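You operate a simulated robot arm through the tools that you are given. There is no shell and no other tool.

Carry out the task below with a simulated two-armed robot. There is one attempt and no reset: what you move stays moved.

TASK
Plant the purple bulb in the green pot, shoot up.
Fine: cover its body with soil from the well up to the line; shut the well, the scoop goes back.

The check looks at the end state, three seconds after you hand in, the way a careful person would. Anything else that was tipped, shoved, dropped, spilled or broken makes it a failure. A push-on lid holds only when it is set on centred and level and pressed home; a screw cap is set on level and turned clockwise until tight.

THE ROBOT
Two 7-joint arms with two-finger parallel grippers on one trunk that stands fixed in place. Base frame: the origin is at the foot of the trunk, x ahead of it, y to its left, z up; the work surface is at about z = 0.88. Readings come in m, degrees, newtons and seconds.
The left shoulder is at [0.071, 0.156, 1.055], the right one opposite. Each reaches about 1.231 m from its shoulder. Payload 3.91 kg a hand.
The TCP of each hand is the grasp point between the finger pads, 0.03 m short of the fingertips. In the tool frame z runs along the fingers and y along their closing line. Largest opening 0.11 m; finger width 0.02, thickness 0.01; the body of the gripper, 0.048 by 0.112 m, starts 0.055 m behind the TCP.
Orientation is that of the tool frame in the base frame, as a unit quaternion [w, x, y, z]. With the fingers straight down and closing along the base's y, the tool's x points along the base's -x, its y along +y and its z along -z.

THE INTERFACE
- The arms move only by the tool send_rows. It takes "left_motion", "right_motion" or both (then of equal length, played together; a hand with none holds still); each is a list of rows, each an object of numbers (a shift or turn left out is 0, a gripper value left out holds the last): "dx", "dy", "dz": the shift along the tool's x, y, z in units of 100 mm (1.0 is 100 mm); "ax", "ay", "az": the turn, a rotation vector about the tool's x, y, z in units of 90 degrees (1.0 is 90 degrees); "fingers": the closure in counts, from 0 (fully open) to 255 (shut). In form: [{"dx": .., "dy": .., "dz": .., "ax": .., "ay": .., "az": .., "fingers": ..}, ...]. A call has 1 to 20 rows; each row is the pose to reach, as a shift and turn from the pose commanded when the call began, along the tool's axes at that moment. A call with a number of a shift or a turn outside -1 to 1 is refused whole. Each row takes 0.2 s and may step no farther than 0.05 m and 8.6 degrees from the row before; otherwise, or with a gripper value out of range, the whole call is refused. Where a pose cannot be reached the arm comes as near as it can. A force on the tool above 40 N (or 10 N above the force at the start of the call, whichever is more), or a blocked arm, ends the call early, and 0.2 s more pass. The fingers move at their own pace (about 0.108 m/s each) and stop on an object; they squeeze with about 40 N. The grip force told is the motor's: it shows also when the fingers shut on nothing. Time passes only in rows, and 0.2 s behind the last, so rows that repeat a pose let the fingers close. It gives the time, the measured TCP pose, the force on the tool (base axes), the opening and the grip force at its end, in the units of the frame above (readings bear some noise), with the torque about the TCP (base axes, N m) and any sound that the robot's microphone picked up, and new pictures: "pictures" is both (left out), scene, wrist or none (wrist: the cameras of the hands that moved).
- Cameras (640 x 400 px; columns grow to the right, rows downward): "scene" is now at [0.1497, -0.0183, 1.3187]; the picture's right is [-0.16, -0.99, -0.00], its down [-0.30, 0.05, -0.95] and it looks along [0.94, -0.15, -0.30] (base axes); focal length 291 px, centre (320, 200). "left" rides on the left gripper at [0.072, -0.017, -0.103] in its tool frame; the picture's right is [0.23, 0.97, 0.00], its down [-0.76, 0.18, -0.62] and it looks along [-0.61, 0.14, 0.78] (tool axes); focal length 222 px, centre (320, 200). "right" rides on the right gripper at [0.072, 0.017, -0.103] in its tool frame; the picture's right is [-0.23, 0.97, 0.00], its down [-0.76, -0.18, -0.62] and it looks along [-0.61, -0.14, 0.78] (tool axes); focal length 222 px, centre (320, 200). There is no depth. A picture from a camera that has moved, and an enlarged one, comes with that camera's place and axes in the base frame and with its lens. The place of the scene camera against the robot may be out by one fixed shift of up to 0.018 m in any direction.
- raise_lower(by): slides the trunk up (or, below 0, down) by that many m; the arms and the scene camera ride with it, the base frame stays. It gives what a move gives, with no picture.
- pan_tilt(pan, tilt): turns the head with the scene camera to pan (to the left, within 86 degrees either way) and tilt (down, from -29 to 69), counted from straight ahead of the robot. It gives what a move gives, and a new picture of the scene camera.
- close_up(camera, box): a new picture of the part [left, top, right, bottom] of that camera's present view, enlarged. It takes no simulated time.
- finish_job(): hands the job in; it is judged then, once.

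Places have to be worked out from the pictures, the camera data and where the tool is seen. Open the grippers and draw the arms clear of the work before you hand the job in, unless the task says otherwise.

The tools are called as a command line: name --argument value ..., lists and objects as JSON in quotes. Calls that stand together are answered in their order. send_rows: Moves the arms, as the interface text tells. Its arguments: {"type":"object","properties":{"left_motion":{"type":"array"},"right_motion":{"type":"array"},"pictures":{"type":"string","enum":["both","scene","wrist","none"]}},"required":[]} The other tools are called the same way: raise_lower (by) moves the trunk up or down; pan_tilt (pan, tilt) turns the head that bears the scene camera; close_up (camera, box) takes an enlarged picture of a part of a camera's view; finish_job () hands the job in.

At the start:

```text
clock: 0.0
left_position: [0.9101, 0.0118, 1.2486]
left_ee_rot: [0.0, 0.0, 1.0, 0.0]
left_wrist_force: [-0.5, -0.2, -0.2]
left_torque: [0.01, -0.02, 0.04]
left_width: 0.11
left_gripper_force: 0.0
right_position: [0.67, -0.4816, 1.209]
right_ee_rot: [0.0, 0.0, 1.0, 0.0]
right_wrist_force: [0.0, 0.4, -0.3]
right_torque: [0.01, 0.02, 0.04]
right_width: 0.11
right_gripper_force: 0.0
trunk travel left (down, up): [-0.5, 0.44]
head pan, tilt (commanded): [-9.0, 17.6]
```

scene: 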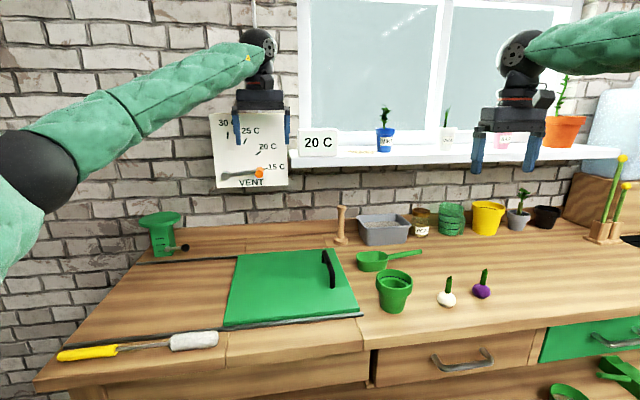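
right: 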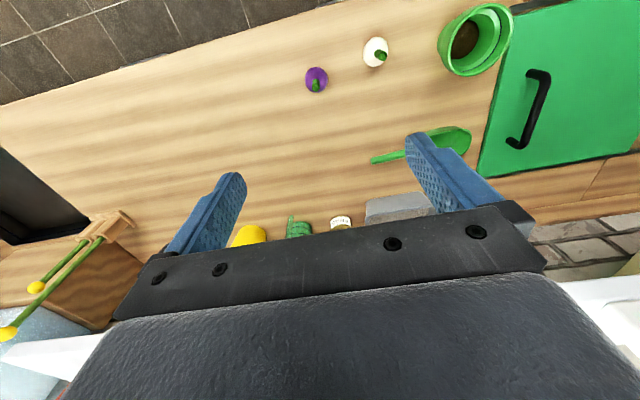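
left: 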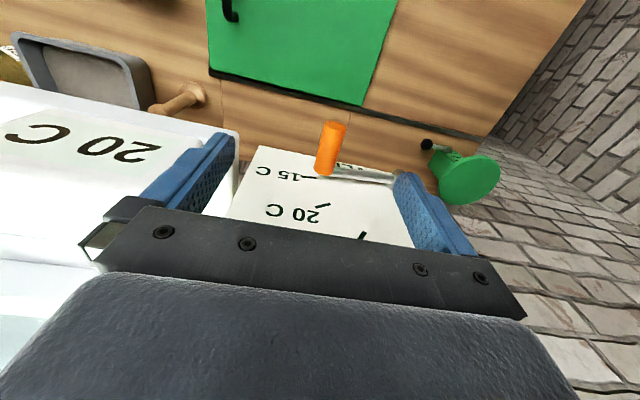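

The scene shows a green lid over what is presumably the soil well, a green pot, a scoop, and white and purple bulbs. I'll take enlarged looks before moving anything.

close_up --camera "scene" --box '[340, 200, 520, 330]'

close_up --camera "scene" --box '[200, 220, 400, 350]'

close_up --camera "right" --box '[280, 0, 640, 225]'

close_up --camera "scene" --box '[40, 200, 240, 370]'

close_up --camera "scene" --box '[200, 90, 400, 220]'

```text
3.08 times, centred on (430, 265) of scene
camera zoom: at [0.1497, -0.0183, 1.3187], right [-0.16, -0.99, 0.0], down [-0.3, 0.05, -0.95], along [0.94, -0.15, -0.3], focal length 894 px, centre (-18, 0)
```

zoom: 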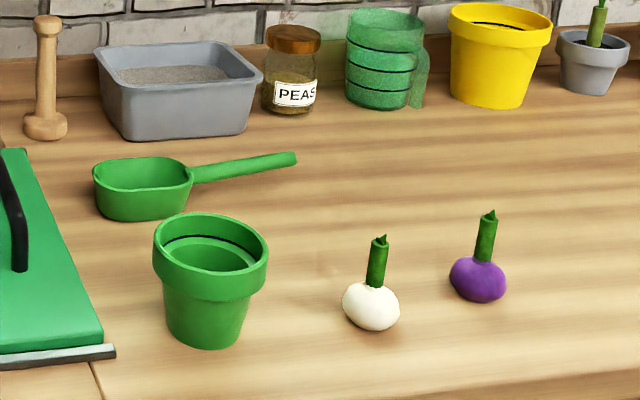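

```text
3.08 times, centred on (300, 285) of scene
camera zoom: at [0.1497, -0.0183, 1.3187], right [-0.16, -0.99, 0.0], down [-0.3, 0.05, -0.95], along [0.94, -0.15, -0.3], focal length 894 px, centre (382, -62)
```

zoom: 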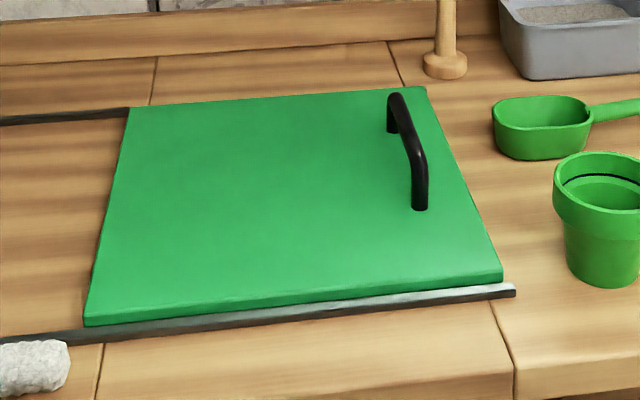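

```text
1.78 times, centred on (460, 112) of right
camera zoom: at [0.5979, -0.4638, 1.3125], right [0.23, 0.97, 0.0], down [0.76, -0.18, 0.62], along [0.61, -0.14, -0.78], focal length 395 px, centre (71, 356)
```

zoom: 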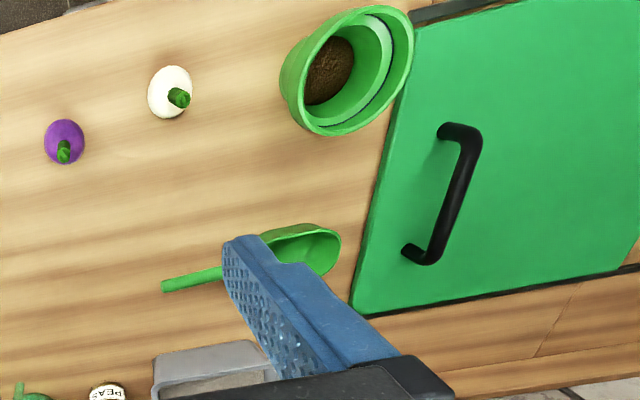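

```text
2.35 times, centred on (140, 285) of scene
camera zoom: at [0.1497, -0.0183, 1.3187], right [-0.16, -0.99, 0.0], down [-0.3, 0.05, -0.95], along [0.94, -0.15, -0.3], focal length 684 px, centre (744, 0)
```

zoom: 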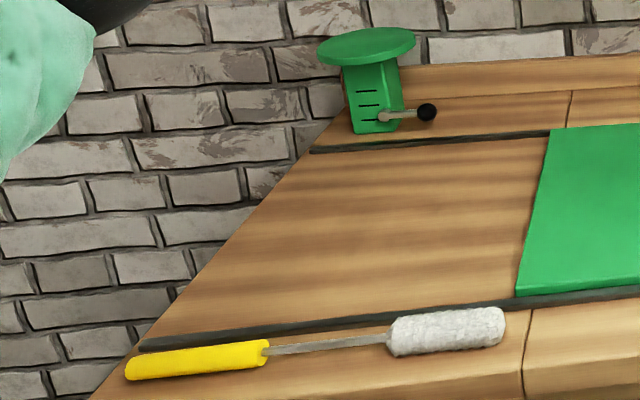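

```text
3.08 times, centred on (300, 155) of scene
camera zoom: at [0.1497, -0.0183, 1.3187], right [-0.16, -0.99, 0.0], down [-0.3, 0.05, -0.95], along [0.94, -0.15, -0.3], focal length 894 px, centre (382, 338)
```

zoom: 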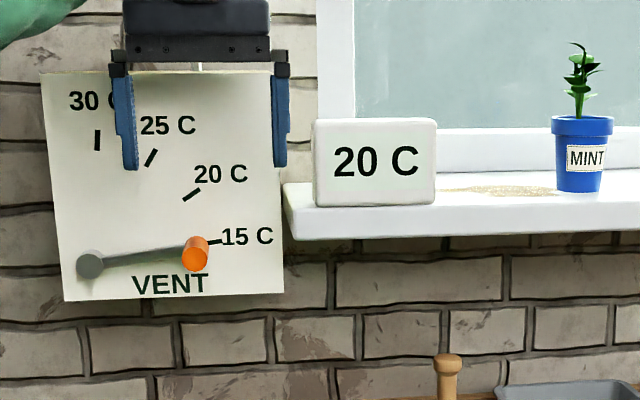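

The lid runs on rails to the left; the pot seems to have some soil at the bottom and a dark line inside the rim. I'll tilt the head for a better look at the worktop.

pan_tilt --pan -20 --tilt 38

```text
clock: 0.8
left_position: [0.9086, 0.0111, 1.2491]
left_ee_rot: [-0.001, 0.0, 1.0, 0.0]
left_wrist_force: [0.5, 0.7, -0.8]
left_torque: [-0.02, 0.02, 0.01]
left_width: 0.1099
left_gripper_force: 0.0
right_position: [0.6701, -0.4813, 1.2089]
right_ee_rot: [0.0, 0.0, 1.0, 0.0]
right_wrist_force: [0.4, -0.3, -0.7]
right_torque: [-0.02, 0.04, -0.02]
right_width: 0.1099
right_gripper_force: 0.1
trunk travel left (down, up): [-0.5, 0.44]
head pan, tilt (commanded): [-20.0, 38.0]
camera scene: at [0.1386, -0.0331, 1.2865], right [-0.34, -0.94, 0.0], down [-0.58, 0.21, -0.79], along [0.74, -0.27, -0.62], focal length 291 px, centre (320, 200)
```

scene: 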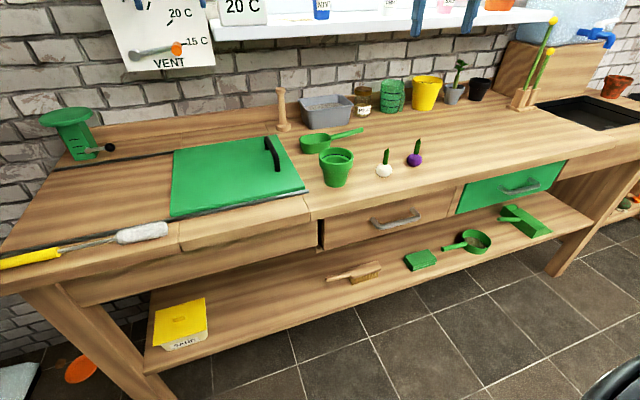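

I can see the whole bench now. I'll enlarge the key areas from this angle.

close_up --camera "scene" --box '[280, 90, 440, 190]'

close_up --camera "scene" --box '[150, 120, 320, 226]'

close_up --camera "scene" --box '[0, 90, 200, 280]'

close_up --camera "scene" --box '[320, 140, 350, 160]'

```text
4.00 times, centred on (360, 140) of scene
camera zoom: at [0.1386, -0.0331, 1.2865], right [-0.34, -0.94, 0.0], down [-0.58, 0.21, -0.79], along [0.74, -0.27, -0.62], focal length 1162 px, centre (160, 440)
```

zoom: 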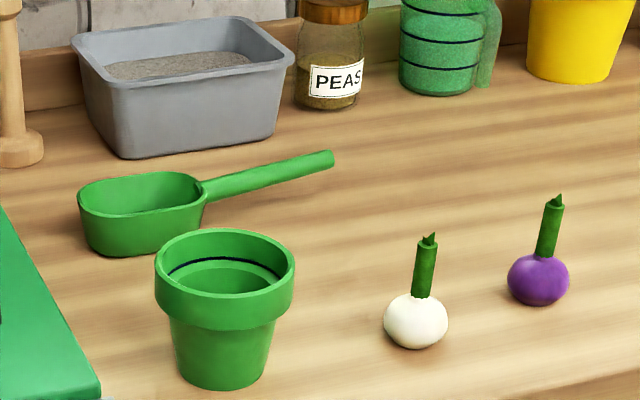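

```text
3.76 times, centred on (235, 173) of scene
camera zoom: at [0.1386, -0.0331, 1.2865], right [-0.34, -0.94, 0.0], down [-0.58, 0.21, -0.79], along [0.74, -0.27, -0.62], focal length 1094 px, centre (640, 302)
```

zoom: 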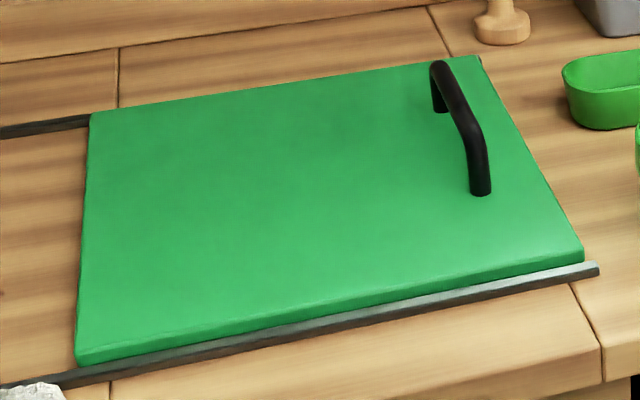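

```text
2.11 times, centred on (100, 185) of scene
camera zoom: at [0.1386, -0.0331, 1.2865], right [-0.34, -0.94, 0.0], down [-0.58, 0.21, -0.79], along [0.74, -0.27, -0.62], focal length 612 px, centre (783, 232)
```

zoom: 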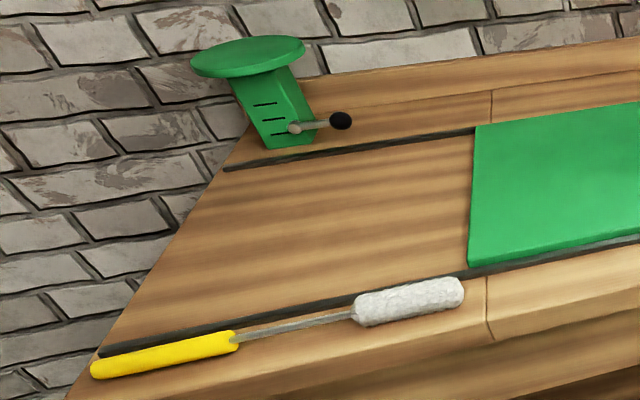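

```text
16.00 times, centred on (335, 150) of scene
camera zoom: at [0.1386, -0.0331, 1.2865], right [-0.34, -0.94, 0.0], down [-0.58, 0.21, -0.79], along [0.74, -0.27, -0.62], focal length 4649 px, centre (80, 1000)
```

zoom: 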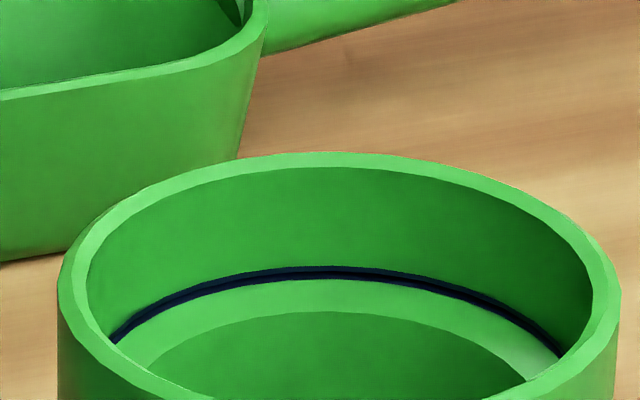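

The lid handle bar runs along x at about [0.75–0.87, -0.14], the lid spans y≈-0.19…0.10, and the rails run left to y≈0.40. I'll bring the left hand back and over toward the handle at height for a wrist view.

send_rows --left_motion '[{"dx": 0.25, "dy": -0.25, "dz": 0.1}, {"dx": 0.5, "dy": -0.5, "dz": 0.2}, {"dx": 0.75, "dy": -0.75, "dz": 0.3}, {"dx": 1.0, "dy": -1.0, "dz": 0.4}]' --pictures "wrist"

```text
clock: 1.8
left_position: [0.8143, -0.0888, 1.2083]
left_ee_rot: [-0.001, -0.001, 1.0, 0.001]
left_wrist_force: [-0.4, -0.2, -0.5]
left_torque: [0.02, 0.01, 0.01]
left_width: 0.1099
left_gripper_force: 0.1
right_position: [0.6702, -0.4806, 1.2077]
right_ee_rot: [0.0, 0.0, 1.0, 0.0]
right_wrist_force: [0.4, -0.1, 0.3]
right_torque: [-0.01, 0.0, -0.02]
right_width: 0.1101
right_gripper_force: 0.0
trunk travel left (down, up): [-0.5, 0.44]
head pan, tilt (commanded): [-20.0, 38.0]
camera left: at [0.7406, -0.1077, 1.3125], right [-0.23, 0.97, 0.0], down [0.76, 0.18, 0.62], along [0.61, 0.14, -0.78], focal length 222 px, centre (320, 200)
```

left: 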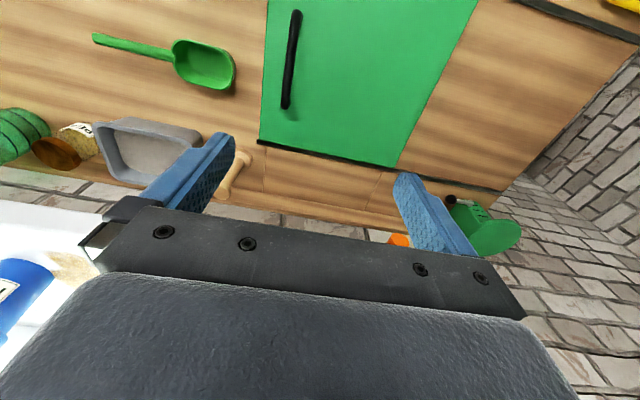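

The wrist view puts the handle bar at y≈-0.14, x≈0.74–0.86, agreeing with the scene camera. I centre the left hand over it, partially closed, and descend to z≈1.01.

send_rows --left_motion '[{"dx": 0.06, "dy": -0.25, "dz": 0.2, "fingers": 90}, {"dx": 0.12, "dy": -0.51, "dz": 0.45}, {"dx": 0.12, "dy": -0.51, "dz": 0.9}, {"dx": 0.12, "dy": -0.51, "dz": 1.0}]' --pictures "both"

send_rows --left_motion '[{"dz": 0.45}, {"dz": 0.9}]' --pictures "both"

```text
clock: 2.8
left_position: [0.7982, -0.1425, 1.1104]
left_ee_rot: [0.0, 0.0, 1.0, 0.0]
left_wrist_force: [0.7, -0.1, 0.0]
left_torque: [0.03, 0.0, -0.02]
left_width: 0.0712
left_gripper_force: 0.1
right_position: [0.67, -0.481, 1.2099]
right_ee_rot: [-0.001, 0.0, 1.0, 0.0]
right_wrist_force: [-0.3, 0.3, 0.2]
right_torque: [0.02, 0.04, 0.0]
right_width: 0.11
right_gripper_force: 0.1
trunk travel left (down, up): [-0.5, 0.44]
head pan, tilt (commanded): [-20.0, 38.0]
camera scene: at [0.138, -0.0338, 1.2865], right [-0.34, -0.94, 0.0], down [-0.58, 0.21, -0.79], along [0.74, -0.27, -0.62], focal length 291 px, centre (320, 200)
camera left: at [0.7256, -0.1597, 1.2142], right [-0.23, 0.97, 0.0], down [0.76, 0.18, 0.62], along [0.61, 0.14, -0.78], focal length 222 px, centre (320, 200)
```

scene: 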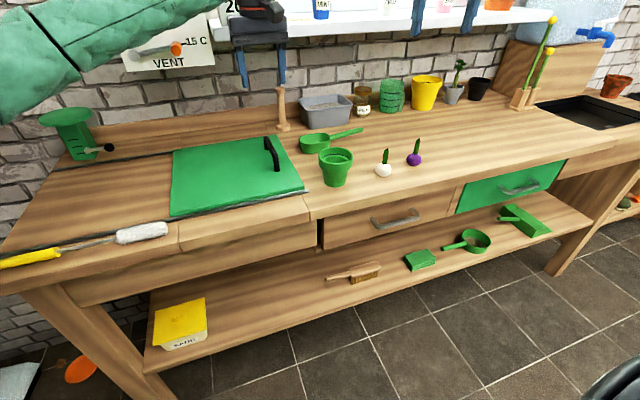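
left: 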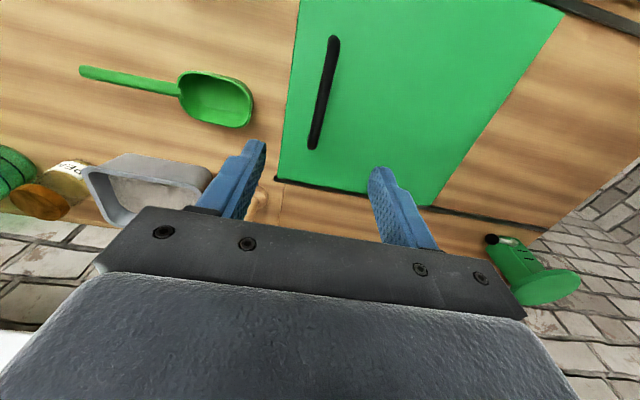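

```text
clock: 3.4
left_position: [0.7965, -0.1443, 1.0211]
left_ee_rot: [0.0, 0.0, 1.0, 0.0]
left_wrist_force: [0.2, -0.7, -0.3]
left_torque: [-0.02, 0.0, -0.03]
left_width: 0.0712
left_gripper_force: 0.1
right_position: [0.6704, -0.4806, 1.2082]
right_ee_rot: [0.0, 0.0, 1.0, 0.0]
right_wrist_force: [-0.3, -0.6, -0.2]
right_torque: [0.01, 0.01, -0.03]
right_width: 0.1101
right_gripper_force: 0.1
trunk travel left (down, up): [-0.5, 0.44]
head pan, tilt (commanded): [-20.0, 38.0]
camera scene: at [0.1389, -0.0332, 1.2865], right [-0.34, -0.94, 0.0], down [-0.58, 0.21, -0.79], along [0.74, -0.27, -0.62], focal length 291 px, centre (320, 200)
camera left: at [0.7238, -0.1615, 1.1247], right [-0.23, 0.97, 0.0], down [0.76, 0.18, 0.62], along [0.61, 0.14, -0.78], focal length 222 px, centre (320, 200)
```

scene: 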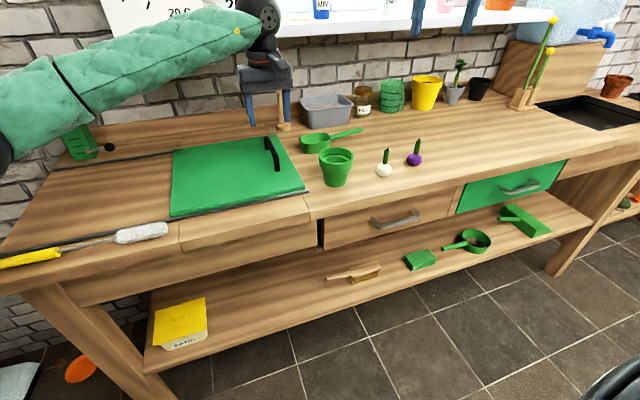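
left: 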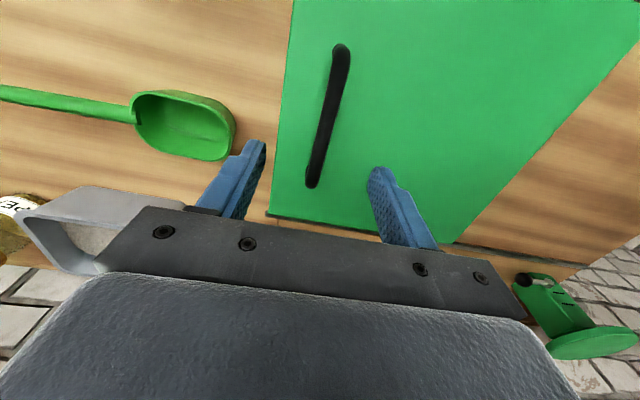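

The bar is at about z≈0.925 under the hand and between the fingers. I descend to TCP z≈0.94 and close lightly on it.

send_rows --left_motion '[{"dz": 0.4}, {"dz": 0.8}, {"dz": 0.8}]' --pictures "both"

```text
clock: 4.2
left_position: [0.7959, -0.1447, 0.9378]
left_ee_rot: [-0.001, 0.0, 1.0, 0.0]
left_wrist_force: [-1.0, 0.4, 1.0]
left_torque: [-0.02, -0.01, -0.01]
left_width: 0.0712
left_gripper_force: 0.0
right_position: [0.6698, -0.4817, 1.2092]
right_ee_rot: [-0.001, 0.0, 1.0, 0.0]
right_wrist_force: [-0.4, 0.4, 0.1]
right_torque: [0.01, 0.01, -0.01]
right_width: 0.1097
right_gripper_force: 0.1
trunk travel left (down, up): [-0.5, 0.44]
head pan, tilt (commanded): [-20.0, 38.0]
camera scene: at [0.1383, -0.0332, 1.2865], right [-0.34, -0.94, 0.0], down [-0.58, 0.21, -0.79], along [0.74, -0.27, -0.62], focal length 291 px, centre (320, 200)
camera left: at [0.7236, -0.162, 1.0425], right [-0.23, 0.97, 0.0], down [0.76, 0.18, 0.62], along [0.61, 0.14, -0.78], focal length 222 px, centre (320, 200)
```

scene: 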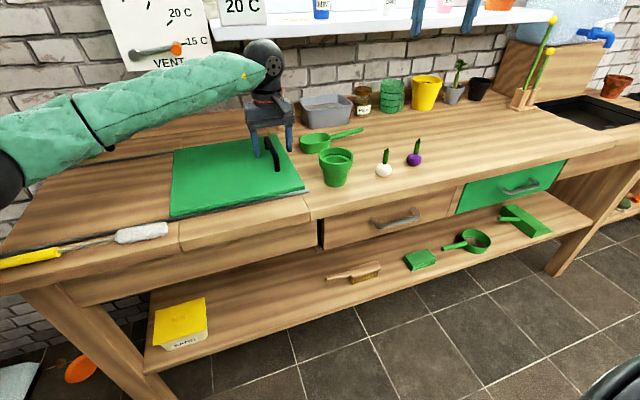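
left: 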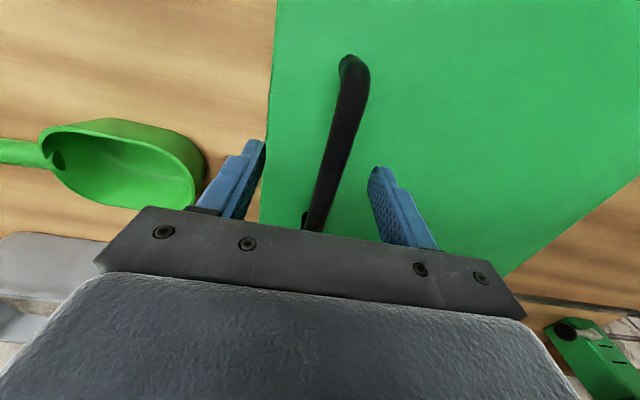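

The bar lies between the fingers with no contact yet. I close on it.

send_rows --left_motion '[{"fingers": 150}, {"fingers": 200}, {"fingers": 230}, {"fingers": 230}]' --pictures "wrist"

close_up --camera "scene" --box '[210, 80, 330, 190]'

```text
clock: 5.2
left_position: [0.798, -0.1427, 0.9384]
left_ee_rot: [0.0, -0.001, 1.0, 0.0]
left_wrist_force: [-2.6, 15.9, -2.1]
left_torque: [0.12, 0.1, 0.04]
left_width: 0.0187
left_gripper_force: 7.3
right_position: [0.6697, -0.48, 1.2104]
right_ee_rot: [0.0, 0.0, 1.0, -0.001]
right_wrist_force: [-0.7, 0.3, -0.3]
right_torque: [-0.01, -0.01, -0.01]
right_width: 0.11
right_gripper_force: 0.1
trunk travel left (down, up): [-0.5, 0.44]
head pan, tilt (commanded): [-20.0, 38.0]
camera left: at [0.7242, -0.1598, 1.0425], right [-0.23, 0.97, 0.0], down [0.76, 0.18, 0.62], along [0.61, 0.14, -0.78], focal length 222 px, centre (320, 200)
```

left: 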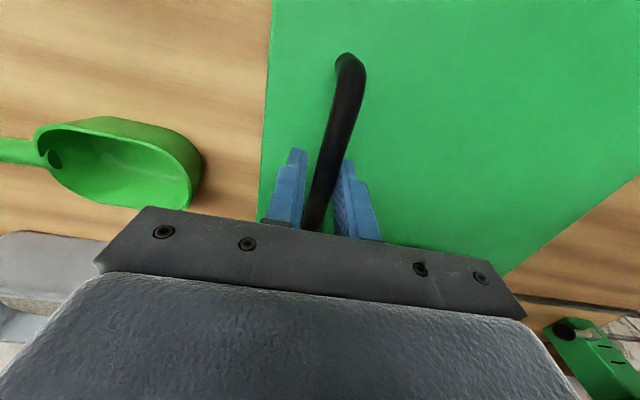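

```text
3.64 times, centred on (270, 135) of scene
camera zoom: at [0.1385, -0.0316, 1.2864], right [-0.34, -0.94, 0.0], down [-0.58, 0.21, -0.79], along [0.74, -0.27, -0.62], focal length 1057 px, centre (502, 436)
```

zoom: 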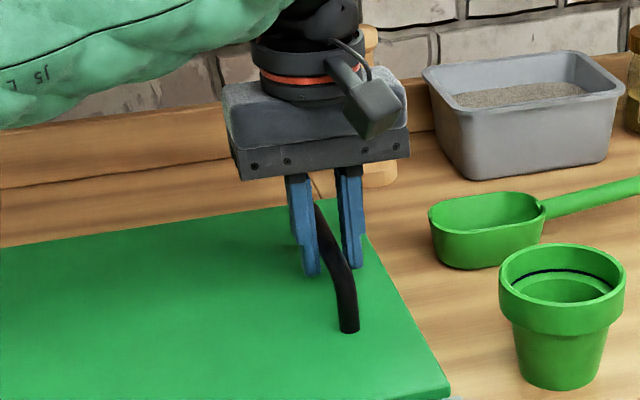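

The bar (≈19 mm) is held. I try a small slide to the left, watching the force.

send_rows --left_motion '[{"dy": 0.1}, {"dy": 0.2}, {"dy": 0.35}, {"dy": 0.5}]' --pictures "both"

```text
clock: 6.2
left_position: [0.7968, -0.0896, 0.9385]
left_ee_rot: [-0.001, 0.0, 1.0, 0.001]
left_wrist_force: [-7.7, 0.5, -2.7]
left_torque: [-0.12, -0.98, 0.13]
left_width: 0.0135
left_gripper_force: 44.9
right_position: [0.6706, -0.4806, 1.21]
right_ee_rot: [0.001, 0.0, 1.0, 0.0]
right_wrist_force: [-0.1, 0.4, -0.2]
right_torque: [-0.01, 0.01, -0.02]
right_width: 0.1099
right_gripper_force: 0.0
trunk travel left (down, up): [-0.5, 0.44]
head pan, tilt (commanded): [-20.0, 38.0]
camera scene: at [0.1382, -0.0327, 1.2864], right [-0.34, -0.94, 0.0], down [-0.58, 0.21, -0.79], along [0.74, -0.27, -0.62], focal length 291 px, centre (320, 200)
camera left: at [0.7236, -0.1073, 1.0423], right [-0.23, 0.97, 0.0], down [0.76, 0.18, 0.62], along [0.61, 0.14, -0.78], focal length 222 px, centre (320, 200)
```

scene: 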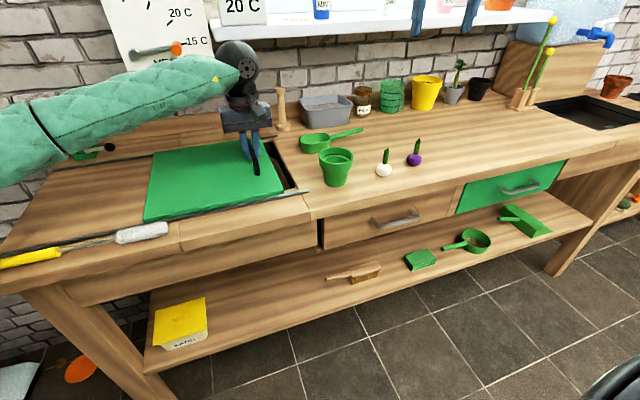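
left: 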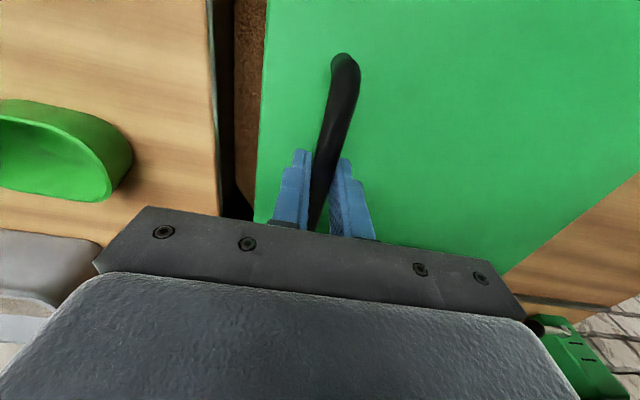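

The lid slides freely and soil shows beneath. Before sliding farther I check the green stand's black knob against the lid's path.

close_up --camera "scene" --box '[40, 110, 200, 230]'

close_up --camera "left" --box '[440, 240, 640, 400]'

```text
3.33 times, centred on (120, 170) of scene
camera zoom: at [0.1382, -0.0327, 1.2864], right [-0.34, -0.94, 0.0], down [-0.58, 0.21, -0.79], along [0.74, -0.27, -0.62], focal length 969 px, centre (987, 300)
```

zoom: 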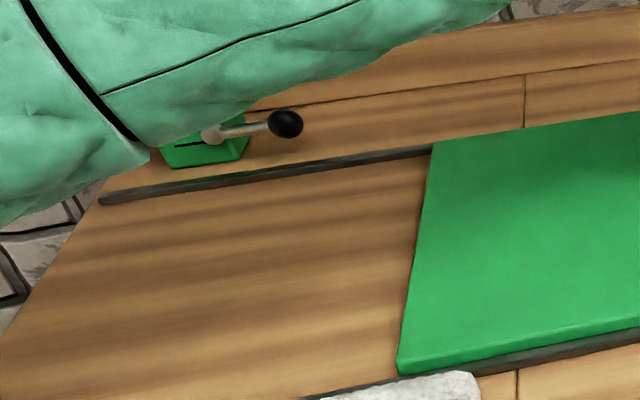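

```text
2.50 times, centred on (540, 320) of left
camera zoom: at [0.7236, -0.1073, 1.0423], right [-0.23, 0.97, 0.0], down [0.76, 0.18, 0.62], along [0.61, 0.14, -0.78], focal length 555 px, centre (-230, -100)
```

zoom: 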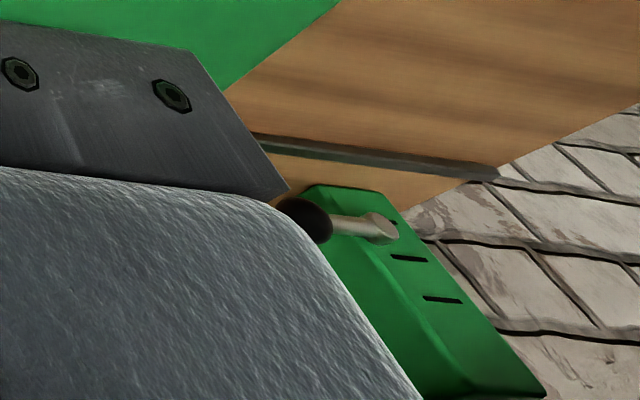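

By both rays the knob sits behind the back rail and above lid height, and the roller lies in front of the front rail, so the lid has a clear run. I slide it another 0.10 m.

send_rows --left_motion '[{"dy": 0.15}, {"dy": 0.35}, {"dy": 0.55}, {"dy": 0.75}, {"dy": 0.9}, {"dy": 1.0}]' --pictures "both"

```text
clock: 7.6
left_position: [0.7982, 0.0105, 0.9383]
left_ee_rot: [0.0, 0.0, 1.0, 0.0]
left_wrist_force: [-23.6, 0.1, -11.5]
left_torque: [-0.04, -0.49, -0.05]
left_width: 0.0135
left_gripper_force: 45.1
right_position: [0.6689, -0.4801, 1.2095]
right_ee_rot: [0.001, 0.0, 1.0, 0.0]
right_wrist_force: [-0.3, -0.3, -0.1]
right_torque: [-0.03, 0.01, -0.03]
right_width: 0.1102
right_gripper_force: 0.1
trunk travel left (down, up): [-0.5, 0.44]
head pan, tilt (commanded): [-20.0, 38.0]
camera scene: at [0.1375, -0.0329, 1.2864], right [-0.34, -0.94, 0.0], down [-0.58, 0.21, -0.79], along [0.74, -0.27, -0.62], focal length 291 px, centre (320, 200)
camera left: at [0.7248, -0.0067, 1.0425], right [-0.23, 0.97, 0.0], down [0.76, 0.18, 0.62], along [0.61, 0.14, -0.78], focal length 222 px, centre (320, 200)
```

scene: 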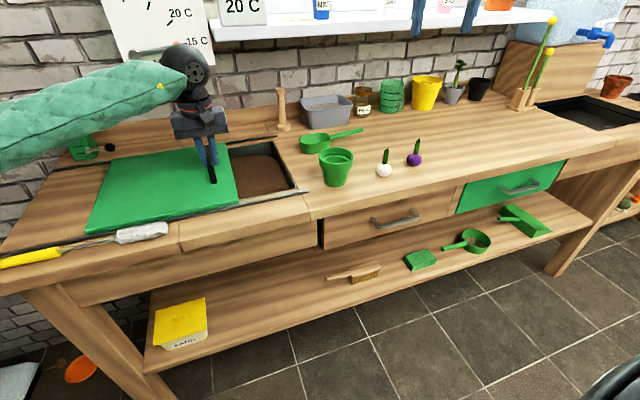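
left: 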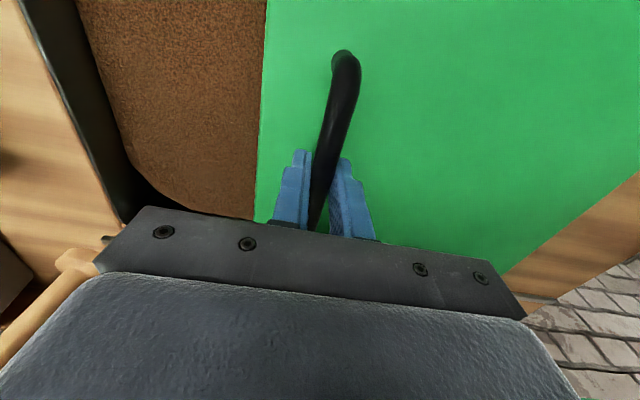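

The well is now open about 0.15 m. I check that the roller and the lid's front-left corner are still apart.

close_up --camera "scene" --box '[60, 170, 220, 270]'

close_up --camera "scene" --box '[60, 120, 180, 195]'

close_up --camera "scene" --box '[200, 130, 310, 210]'

```text
4.00 times, centred on (140, 220) of scene
camera zoom: at [0.1375, -0.0329, 1.2864], right [-0.34, -0.94, 0.0], down [-0.58, 0.21, -0.79], along [0.74, -0.27, -0.62], focal length 1162 px, centre (1040, 120)
```

zoom: 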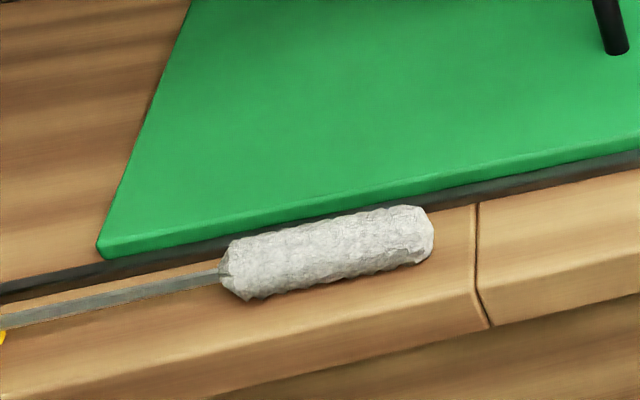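

```text
5.33 times, centred on (120, 158) of scene
camera zoom: at [0.1375, -0.0329, 1.2864], right [-0.34, -0.94, 0.0], down [-0.58, 0.21, -0.79], along [0.74, -0.27, -0.62], focal length 1550 px, centre (1387, 427)
```

zoom: 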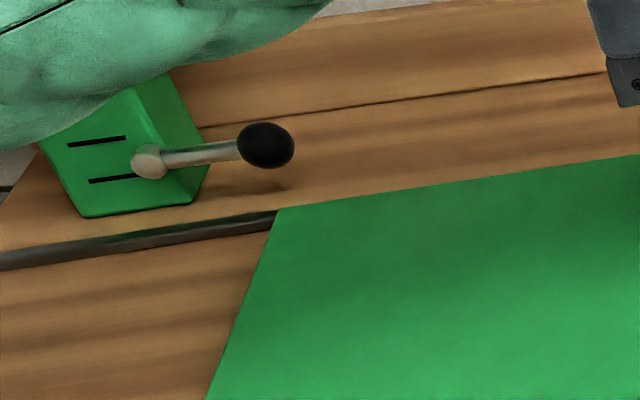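

```text
5.00 times, centred on (255, 170) of scene
camera zoom: at [0.1375, -0.0329, 1.2864], right [-0.34, -0.94, 0.0], down [-0.58, 0.21, -0.79], along [0.74, -0.27, -0.62], focal length 1453 px, centre (645, 350)
```

zoom: 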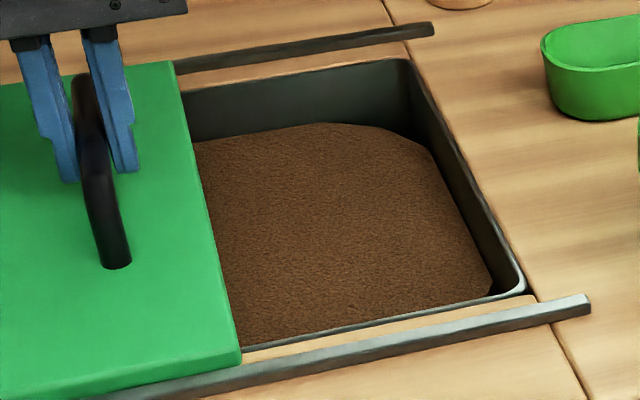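

The knob's shadow falls behind the rail and the roller is clear of the lid, so I slide another 0.09 m for more working room.

send_rows --left_motion '[{"dy": 0.15}, {"dy": 0.35}, {"dy": 0.55}, {"dy": 0.75}, {"dy": 0.9}]' --pictures "both"

```text
clock: 8.8
left_position: [0.799, 0.1013, 0.9389]
left_ee_rot: [0.0, -0.001, 1.0, 0.0]
left_wrist_force: [-21.2, 0.5, -19.5]
left_torque: [0.01, -0.31, -0.01]
left_width: 0.0138
left_gripper_force: 45.2
right_position: [0.6689, -0.4806, 1.2097]
right_ee_rot: [0.0, 0.0, 1.0, -0.001]
right_wrist_force: [0.4, 0.3, 0.1]
right_torque: [0.04, -0.01, 0.0]
right_width: 0.1101
right_gripper_force: 0.1
trunk travel left (down, up): [-0.5, 0.44]
head pan, tilt (commanded): [-20.0, 38.0]
camera scene: at [0.1384, -0.0326, 1.2864], right [-0.34, -0.94, 0.0], down [-0.58, 0.21, -0.79], along [0.74, -0.27, -0.62], focal length 291 px, centre (320, 200)
camera left: at [0.7261, 0.0841, 1.0434], right [-0.23, 0.97, 0.0], down [0.76, 0.18, 0.62], along [0.61, 0.14, -0.78], focal length 222 px, centre (320, 200)
```

scene: 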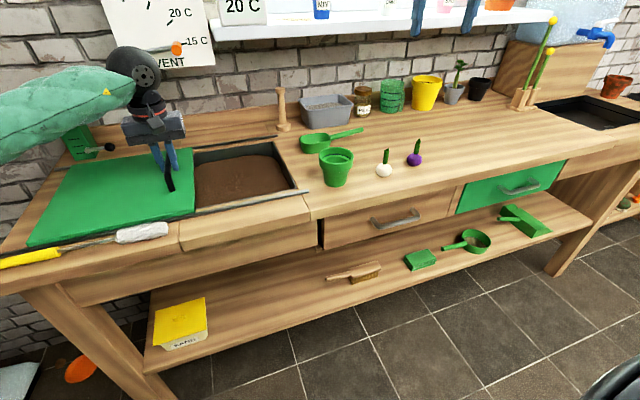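
left: 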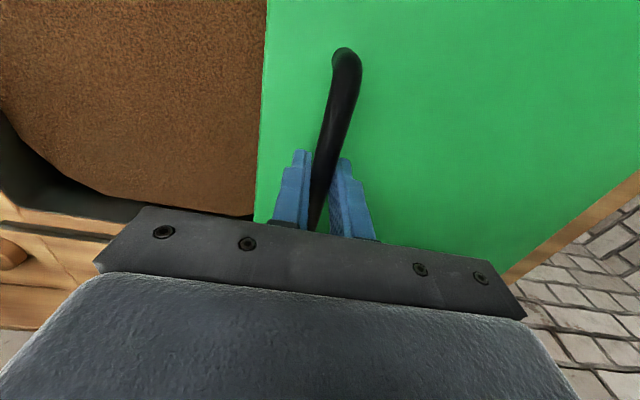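

The lid now leaves the well open to about y=+0.05, plenty of room. I release the bar and lift the left hand straight up.

send_rows --left_motion '[{"fingers": 120}, {"fingers": 120}, {"dz": -0.3, "fingers": 120}, {"dz": -0.7}, {"dz": -1.0}]' --pictures "scene"

send_rows --left_motion '[{"dz": -0.4, "dy": 0.2}, {"dz": -0.8, "dy": 0.4}, {"dz": -1.0, "dy": 0.8}, {"dz": -1.0, "dy": 1.0, "dx": 0.3}]' --pictures "both"

```text
clock: 10.0
left_position: [0.7949, 0.1007, 1.0397]
left_ee_rot: [0.001, 0.0, 1.0, 0.001]
left_wrist_force: [0.3, 0.2, 0.1]
left_torque: [0.04, -0.05, -0.01]
left_width: 0.0579
left_gripper_force: 0.1
right_position: [0.6702, -0.4822, 1.2094]
right_ee_rot: [0.001, 0.0, 1.0, 0.0]
right_wrist_force: [-0.8, 0.3, 0.3]
right_torque: [-0.03, -0.01, -0.01]
right_width: 0.1101
right_gripper_force: 0.0
trunk travel left (down, up): [-0.5, 0.44]
head pan, tilt (commanded): [-20.0, 38.0]
camera scene: at [0.1381, -0.0333, 1.2864], right [-0.34, -0.94, 0.0], down [-0.58, 0.21, -0.79], along [0.74, -0.27, -0.62], focal length 291 px, centre (320, 200)
```

scene: 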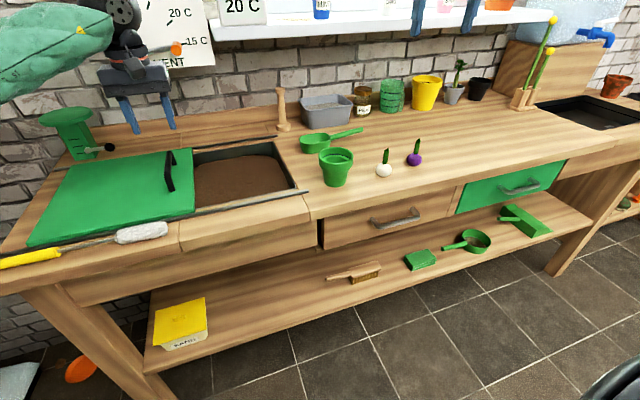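

```text
clock: 11.0
left_position: [0.7661, 0.201, 1.1409]
left_ee_rot: [0.0, 0.001, 1.0, 0.0]
left_wrist_force: [0.4, 0.0, 0.5]
left_torque: [-0.02, -0.01, 0.01]
left_width: 0.0581
left_gripper_force: 0.2
right_position: [0.6683, -0.4814, 1.2102]
right_ee_rot: [0.002, 0.002, 1.0, 0.0]
right_wrist_force: [0.2, 0.3, 0.6]
right_torque: [0.02, 0.02, 0.01]
right_width: 0.1096
right_gripper_force: 0.1
trunk travel left (down, up): [-0.5, 0.44]
head pan, tilt (commanded): [-20.0, 38.0]
camera scene: at [0.1376, -0.0328, 1.2866], right [-0.34, -0.94, 0.0], down [-0.58, 0.21, -0.79], along [0.74, -0.27, -0.62], focal length 291 px, centre (320, 200)
camera left: at [0.6929, 0.1833, 1.2445], right [-0.23, 0.97, 0.0], down [0.76, 0.18, 0.62], along [0.61, 0.14, -0.78], focal length 222 px, centre (320, 200)
```

scene: 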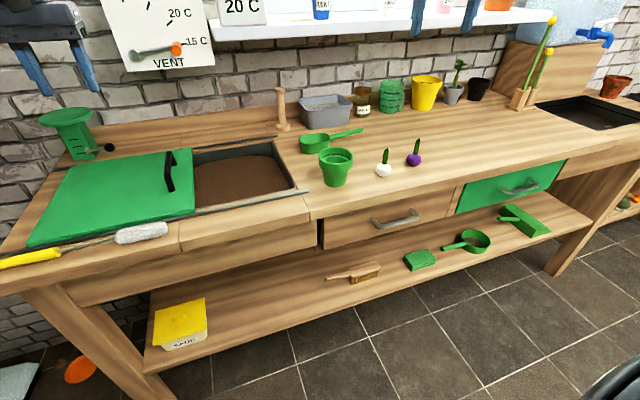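
left: 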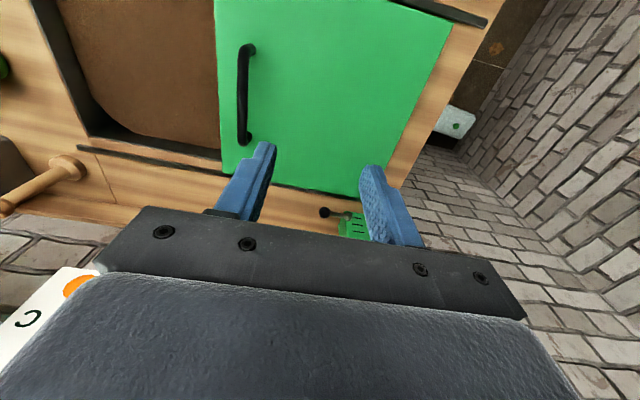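

The lid stays put and the left hand is clear. The purple bulb is at about [0.669, -0.486]; I lower the right hand above it for a closer view.

send_rows --right_motion '[{"dz": 0.4}, {"dz": 0.8}, {"dz": 1.0}]' --pictures "wrist"

close_up --camera "right" --box '[220, 0, 420, 200]'

close_up --camera "scene" --box '[310, 100, 450, 200]'

```text
clock: 11.8
left_position: [0.7663, 0.2005, 1.14]
left_ee_rot: [0.001, 0.0, 1.0, 0.001]
left_wrist_force: [1.0, -0.2, -0.4]
left_torque: [0.0, -0.02, 0.02]
left_width: 0.0581
left_gripper_force: 0.0
right_position: [0.6708, -0.4773, 1.1102]
right_ee_rot: [-0.001, 0.0, 1.0, 0.0]
right_wrist_force: [-0.4, -0.1, -0.5]
right_torque: [0.02, 0.01, 0.01]
right_width: 0.1099
right_gripper_force: 0.1
trunk travel left (down, up): [-0.5, 0.44]
head pan, tilt (commanded): [-20.0, 38.0]
camera right: at [0.5988, -0.4618, 1.213], right [0.23, 0.97, 0.0], down [0.76, -0.18, 0.62], along [0.61, -0.14, -0.78], focal length 222 px, centre (320, 200)
```

right: 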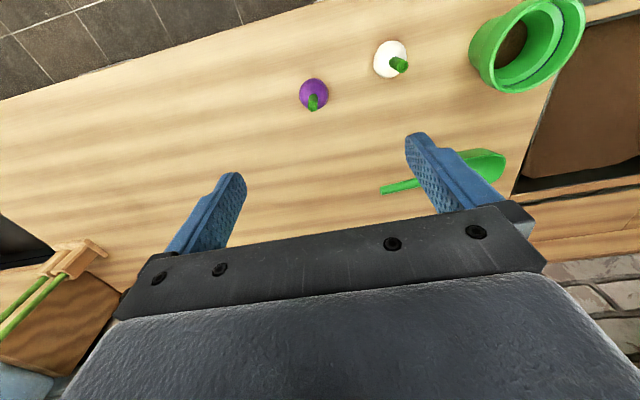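

```text
2.00 times, centred on (320, 100) of right
camera zoom: at [0.5988, -0.4618, 1.213], right [0.23, 0.97, 0.0], down [0.76, -0.18, 0.62], along [0.61, -0.14, -0.78], focal length 444 px, centre (320, 400)
```

zoom: 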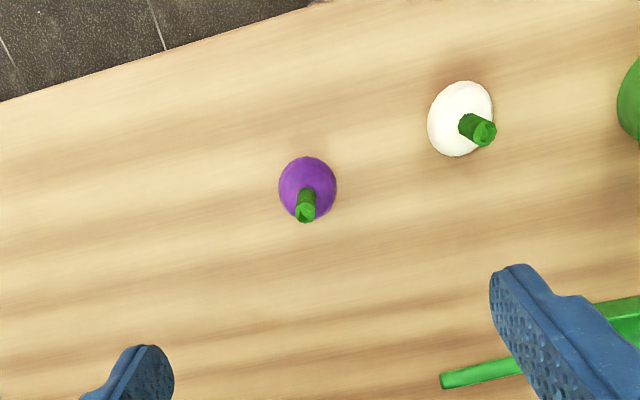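

```text
4.00 times, centred on (380, 150) of scene
camera zoom: at [0.1386, -0.0331, 1.2865], right [-0.34, -0.94, 0.0], down [-0.58, 0.21, -0.79], along [0.74, -0.27, -0.62], focal length 1162 px, centre (80, 400)
```

zoom: 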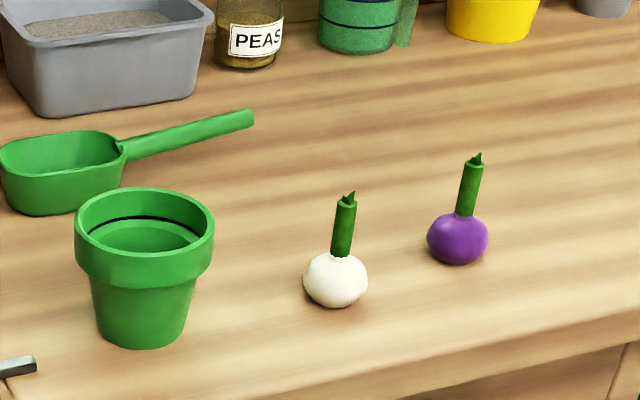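

The bulb body is at [0.669, -0.486] with a vertical shoot topping out near z≈0.955. I centre the right hand over it, narrow the fingers, and go down to z≈1.01.

send_rows --right_motion '[{"dx": 0.013, "dy": -0.048, "dz": 0.3, "fingers": 130}, {"dx": 0.013, "dy": -0.048, "dz": 0.7}, {"dx": 0.013, "dy": -0.048, "dz": 1.0}, {"dx": 0.013, "dy": -0.048, "dz": 1.0}]' --pictures "wrist"

close_up --camera "right" --box '[240, 60, 400, 220]'

close_up --camera "scene" --box '[360, 60, 480, 180]'

```text
clock: 12.8
left_position: [0.7669, 0.2014, 1.14]
left_ee_rot: [0.0, 0.0, 1.0, 0.0]
left_wrist_force: [0.5, -0.4, 0.1]
left_torque: [0.01, -0.01, 0.02]
left_width: 0.0582
left_gripper_force: 0.1
right_position: [0.6694, -0.4864, 1.0095]
right_ee_rot: [0.0, 0.0, 1.0, 0.001]
right_wrist_force: [-0.3, 0.7, 0.8]
right_torque: [0.0, 0.02, -0.02]
right_width: 0.0539
right_gripper_force: 0.0
trunk travel left (down, up): [-0.5, 0.44]
head pan, tilt (commanded): [-20.0, 38.0]
camera right: at [0.5977, -0.469, 1.1129], right [0.23, 0.97, 0.0], down [0.76, -0.18, 0.62], along [0.61, -0.14, -0.78], focal length 222 px, centre (320, 200)
```

right: 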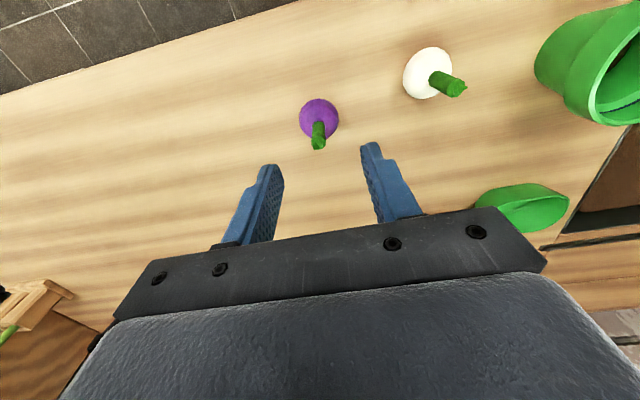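

```text
2.50 times, centred on (320, 140) of right
camera zoom: at [0.5977, -0.469, 1.1129], right [0.23, 0.97, 0.0], down [0.76, -0.18, 0.62], along [0.61, -0.14, -0.78], focal length 555 px, centre (320, 350)
```

zoom: 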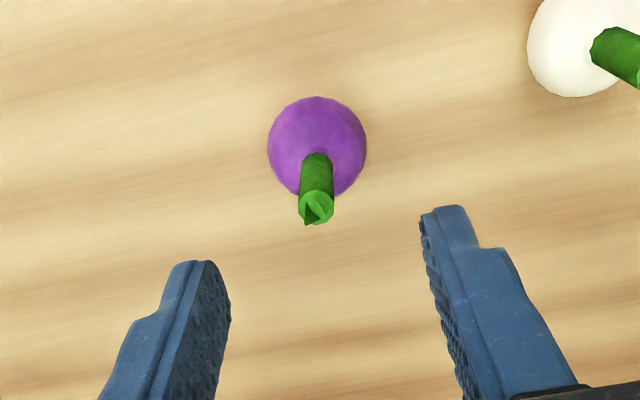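

```text
3.33 times, centred on (420, 120) of scene
camera zoom: at [0.1383, -0.0327, 1.2865], right [-0.34, -0.94, 0.0], down [-0.58, 0.21, -0.79], along [0.74, -0.27, -0.62], focal length 969 px, centre (-13, 467)
```

zoom: 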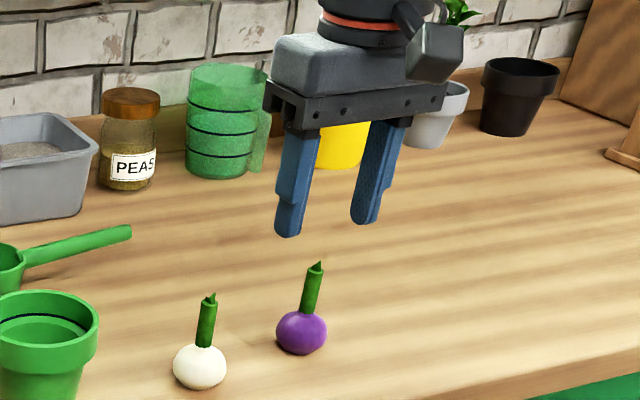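

Aligned: hand at [0.669, -0.486] and shoot top at z≈0.953. I descend so the fingertips stop just above the bulb body (TCP z≈0.953) and close partway around the shoot.

send_rows --right_motion '[{"dz": 0.25}, {"dz": 0.45}, {"dz": 0.56}, {"dz": 0.56, "fingers": 190}, {"dz": 0.56, "fingers": 212}, {"dz": 0.56, "fingers": 215}]' --pictures "wrist"

close_up --camera "scene" --box '[360, 80, 480, 200]'

close_up --camera "right" --box '[240, 100, 400, 260]'

```text
clock: 14.2
left_position: [0.7662, 0.2007, 1.1397]
left_ee_rot: [0.0, -0.001, 1.0, 0.0]
left_wrist_force: [-0.1, -0.4, -0.3]
left_torque: [0.01, 0.01, 0.0]
left_width: 0.0583
left_gripper_force: 0.1
right_position: [0.6693, -0.4863, 0.9539]
right_ee_rot: [0.0, 0.0, 1.0, 0.0]
right_wrist_force: [0.2, -0.7, -0.6]
right_torque: [-0.01, 0.07, 0.04]
right_width: 0.0173
right_gripper_force: 0.0
trunk travel left (down, up): [-0.5, 0.44]
head pan, tilt (commanded): [-20.0, 38.0]
camera right: at [0.5969, -0.4689, 1.0568], right [0.23, 0.97, 0.0], down [0.76, -0.18, 0.62], along [0.61, -0.14, -0.78], focal length 222 px, centre (320, 200)
```

right: 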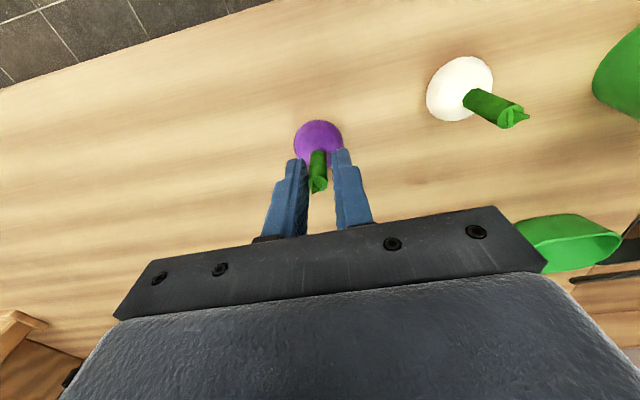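

```text
3.33 times, centred on (420, 140) of scene
camera zoom: at [0.1384, -0.033, 1.2864], right [-0.34, -0.94, 0.0], down [-0.58, 0.21, -0.79], along [0.74, -0.27, -0.62], focal length 969 px, centre (-13, 400)
```

zoom: 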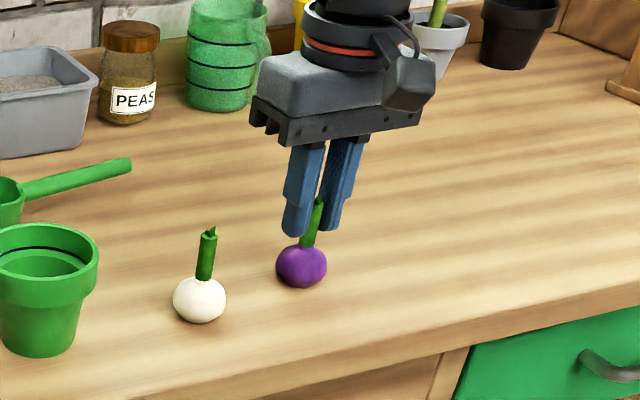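

```text
2.50 times, centred on (320, 180) of right
camera zoom: at [0.5969, -0.4689, 1.0568], right [0.23, 0.97, 0.0], down [0.76, -0.18, 0.62], along [0.61, -0.14, -0.78], focal length 555 px, centre (320, 250)
```

zoom: 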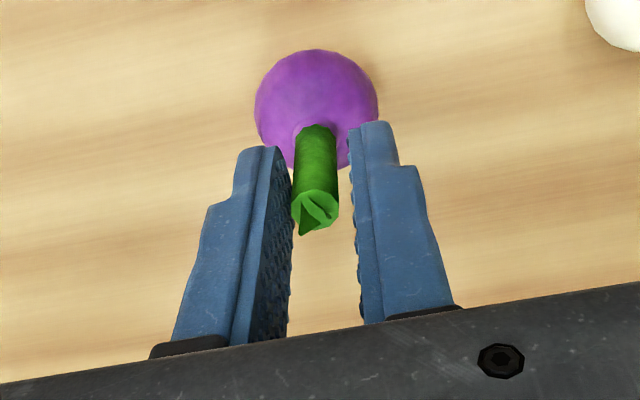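

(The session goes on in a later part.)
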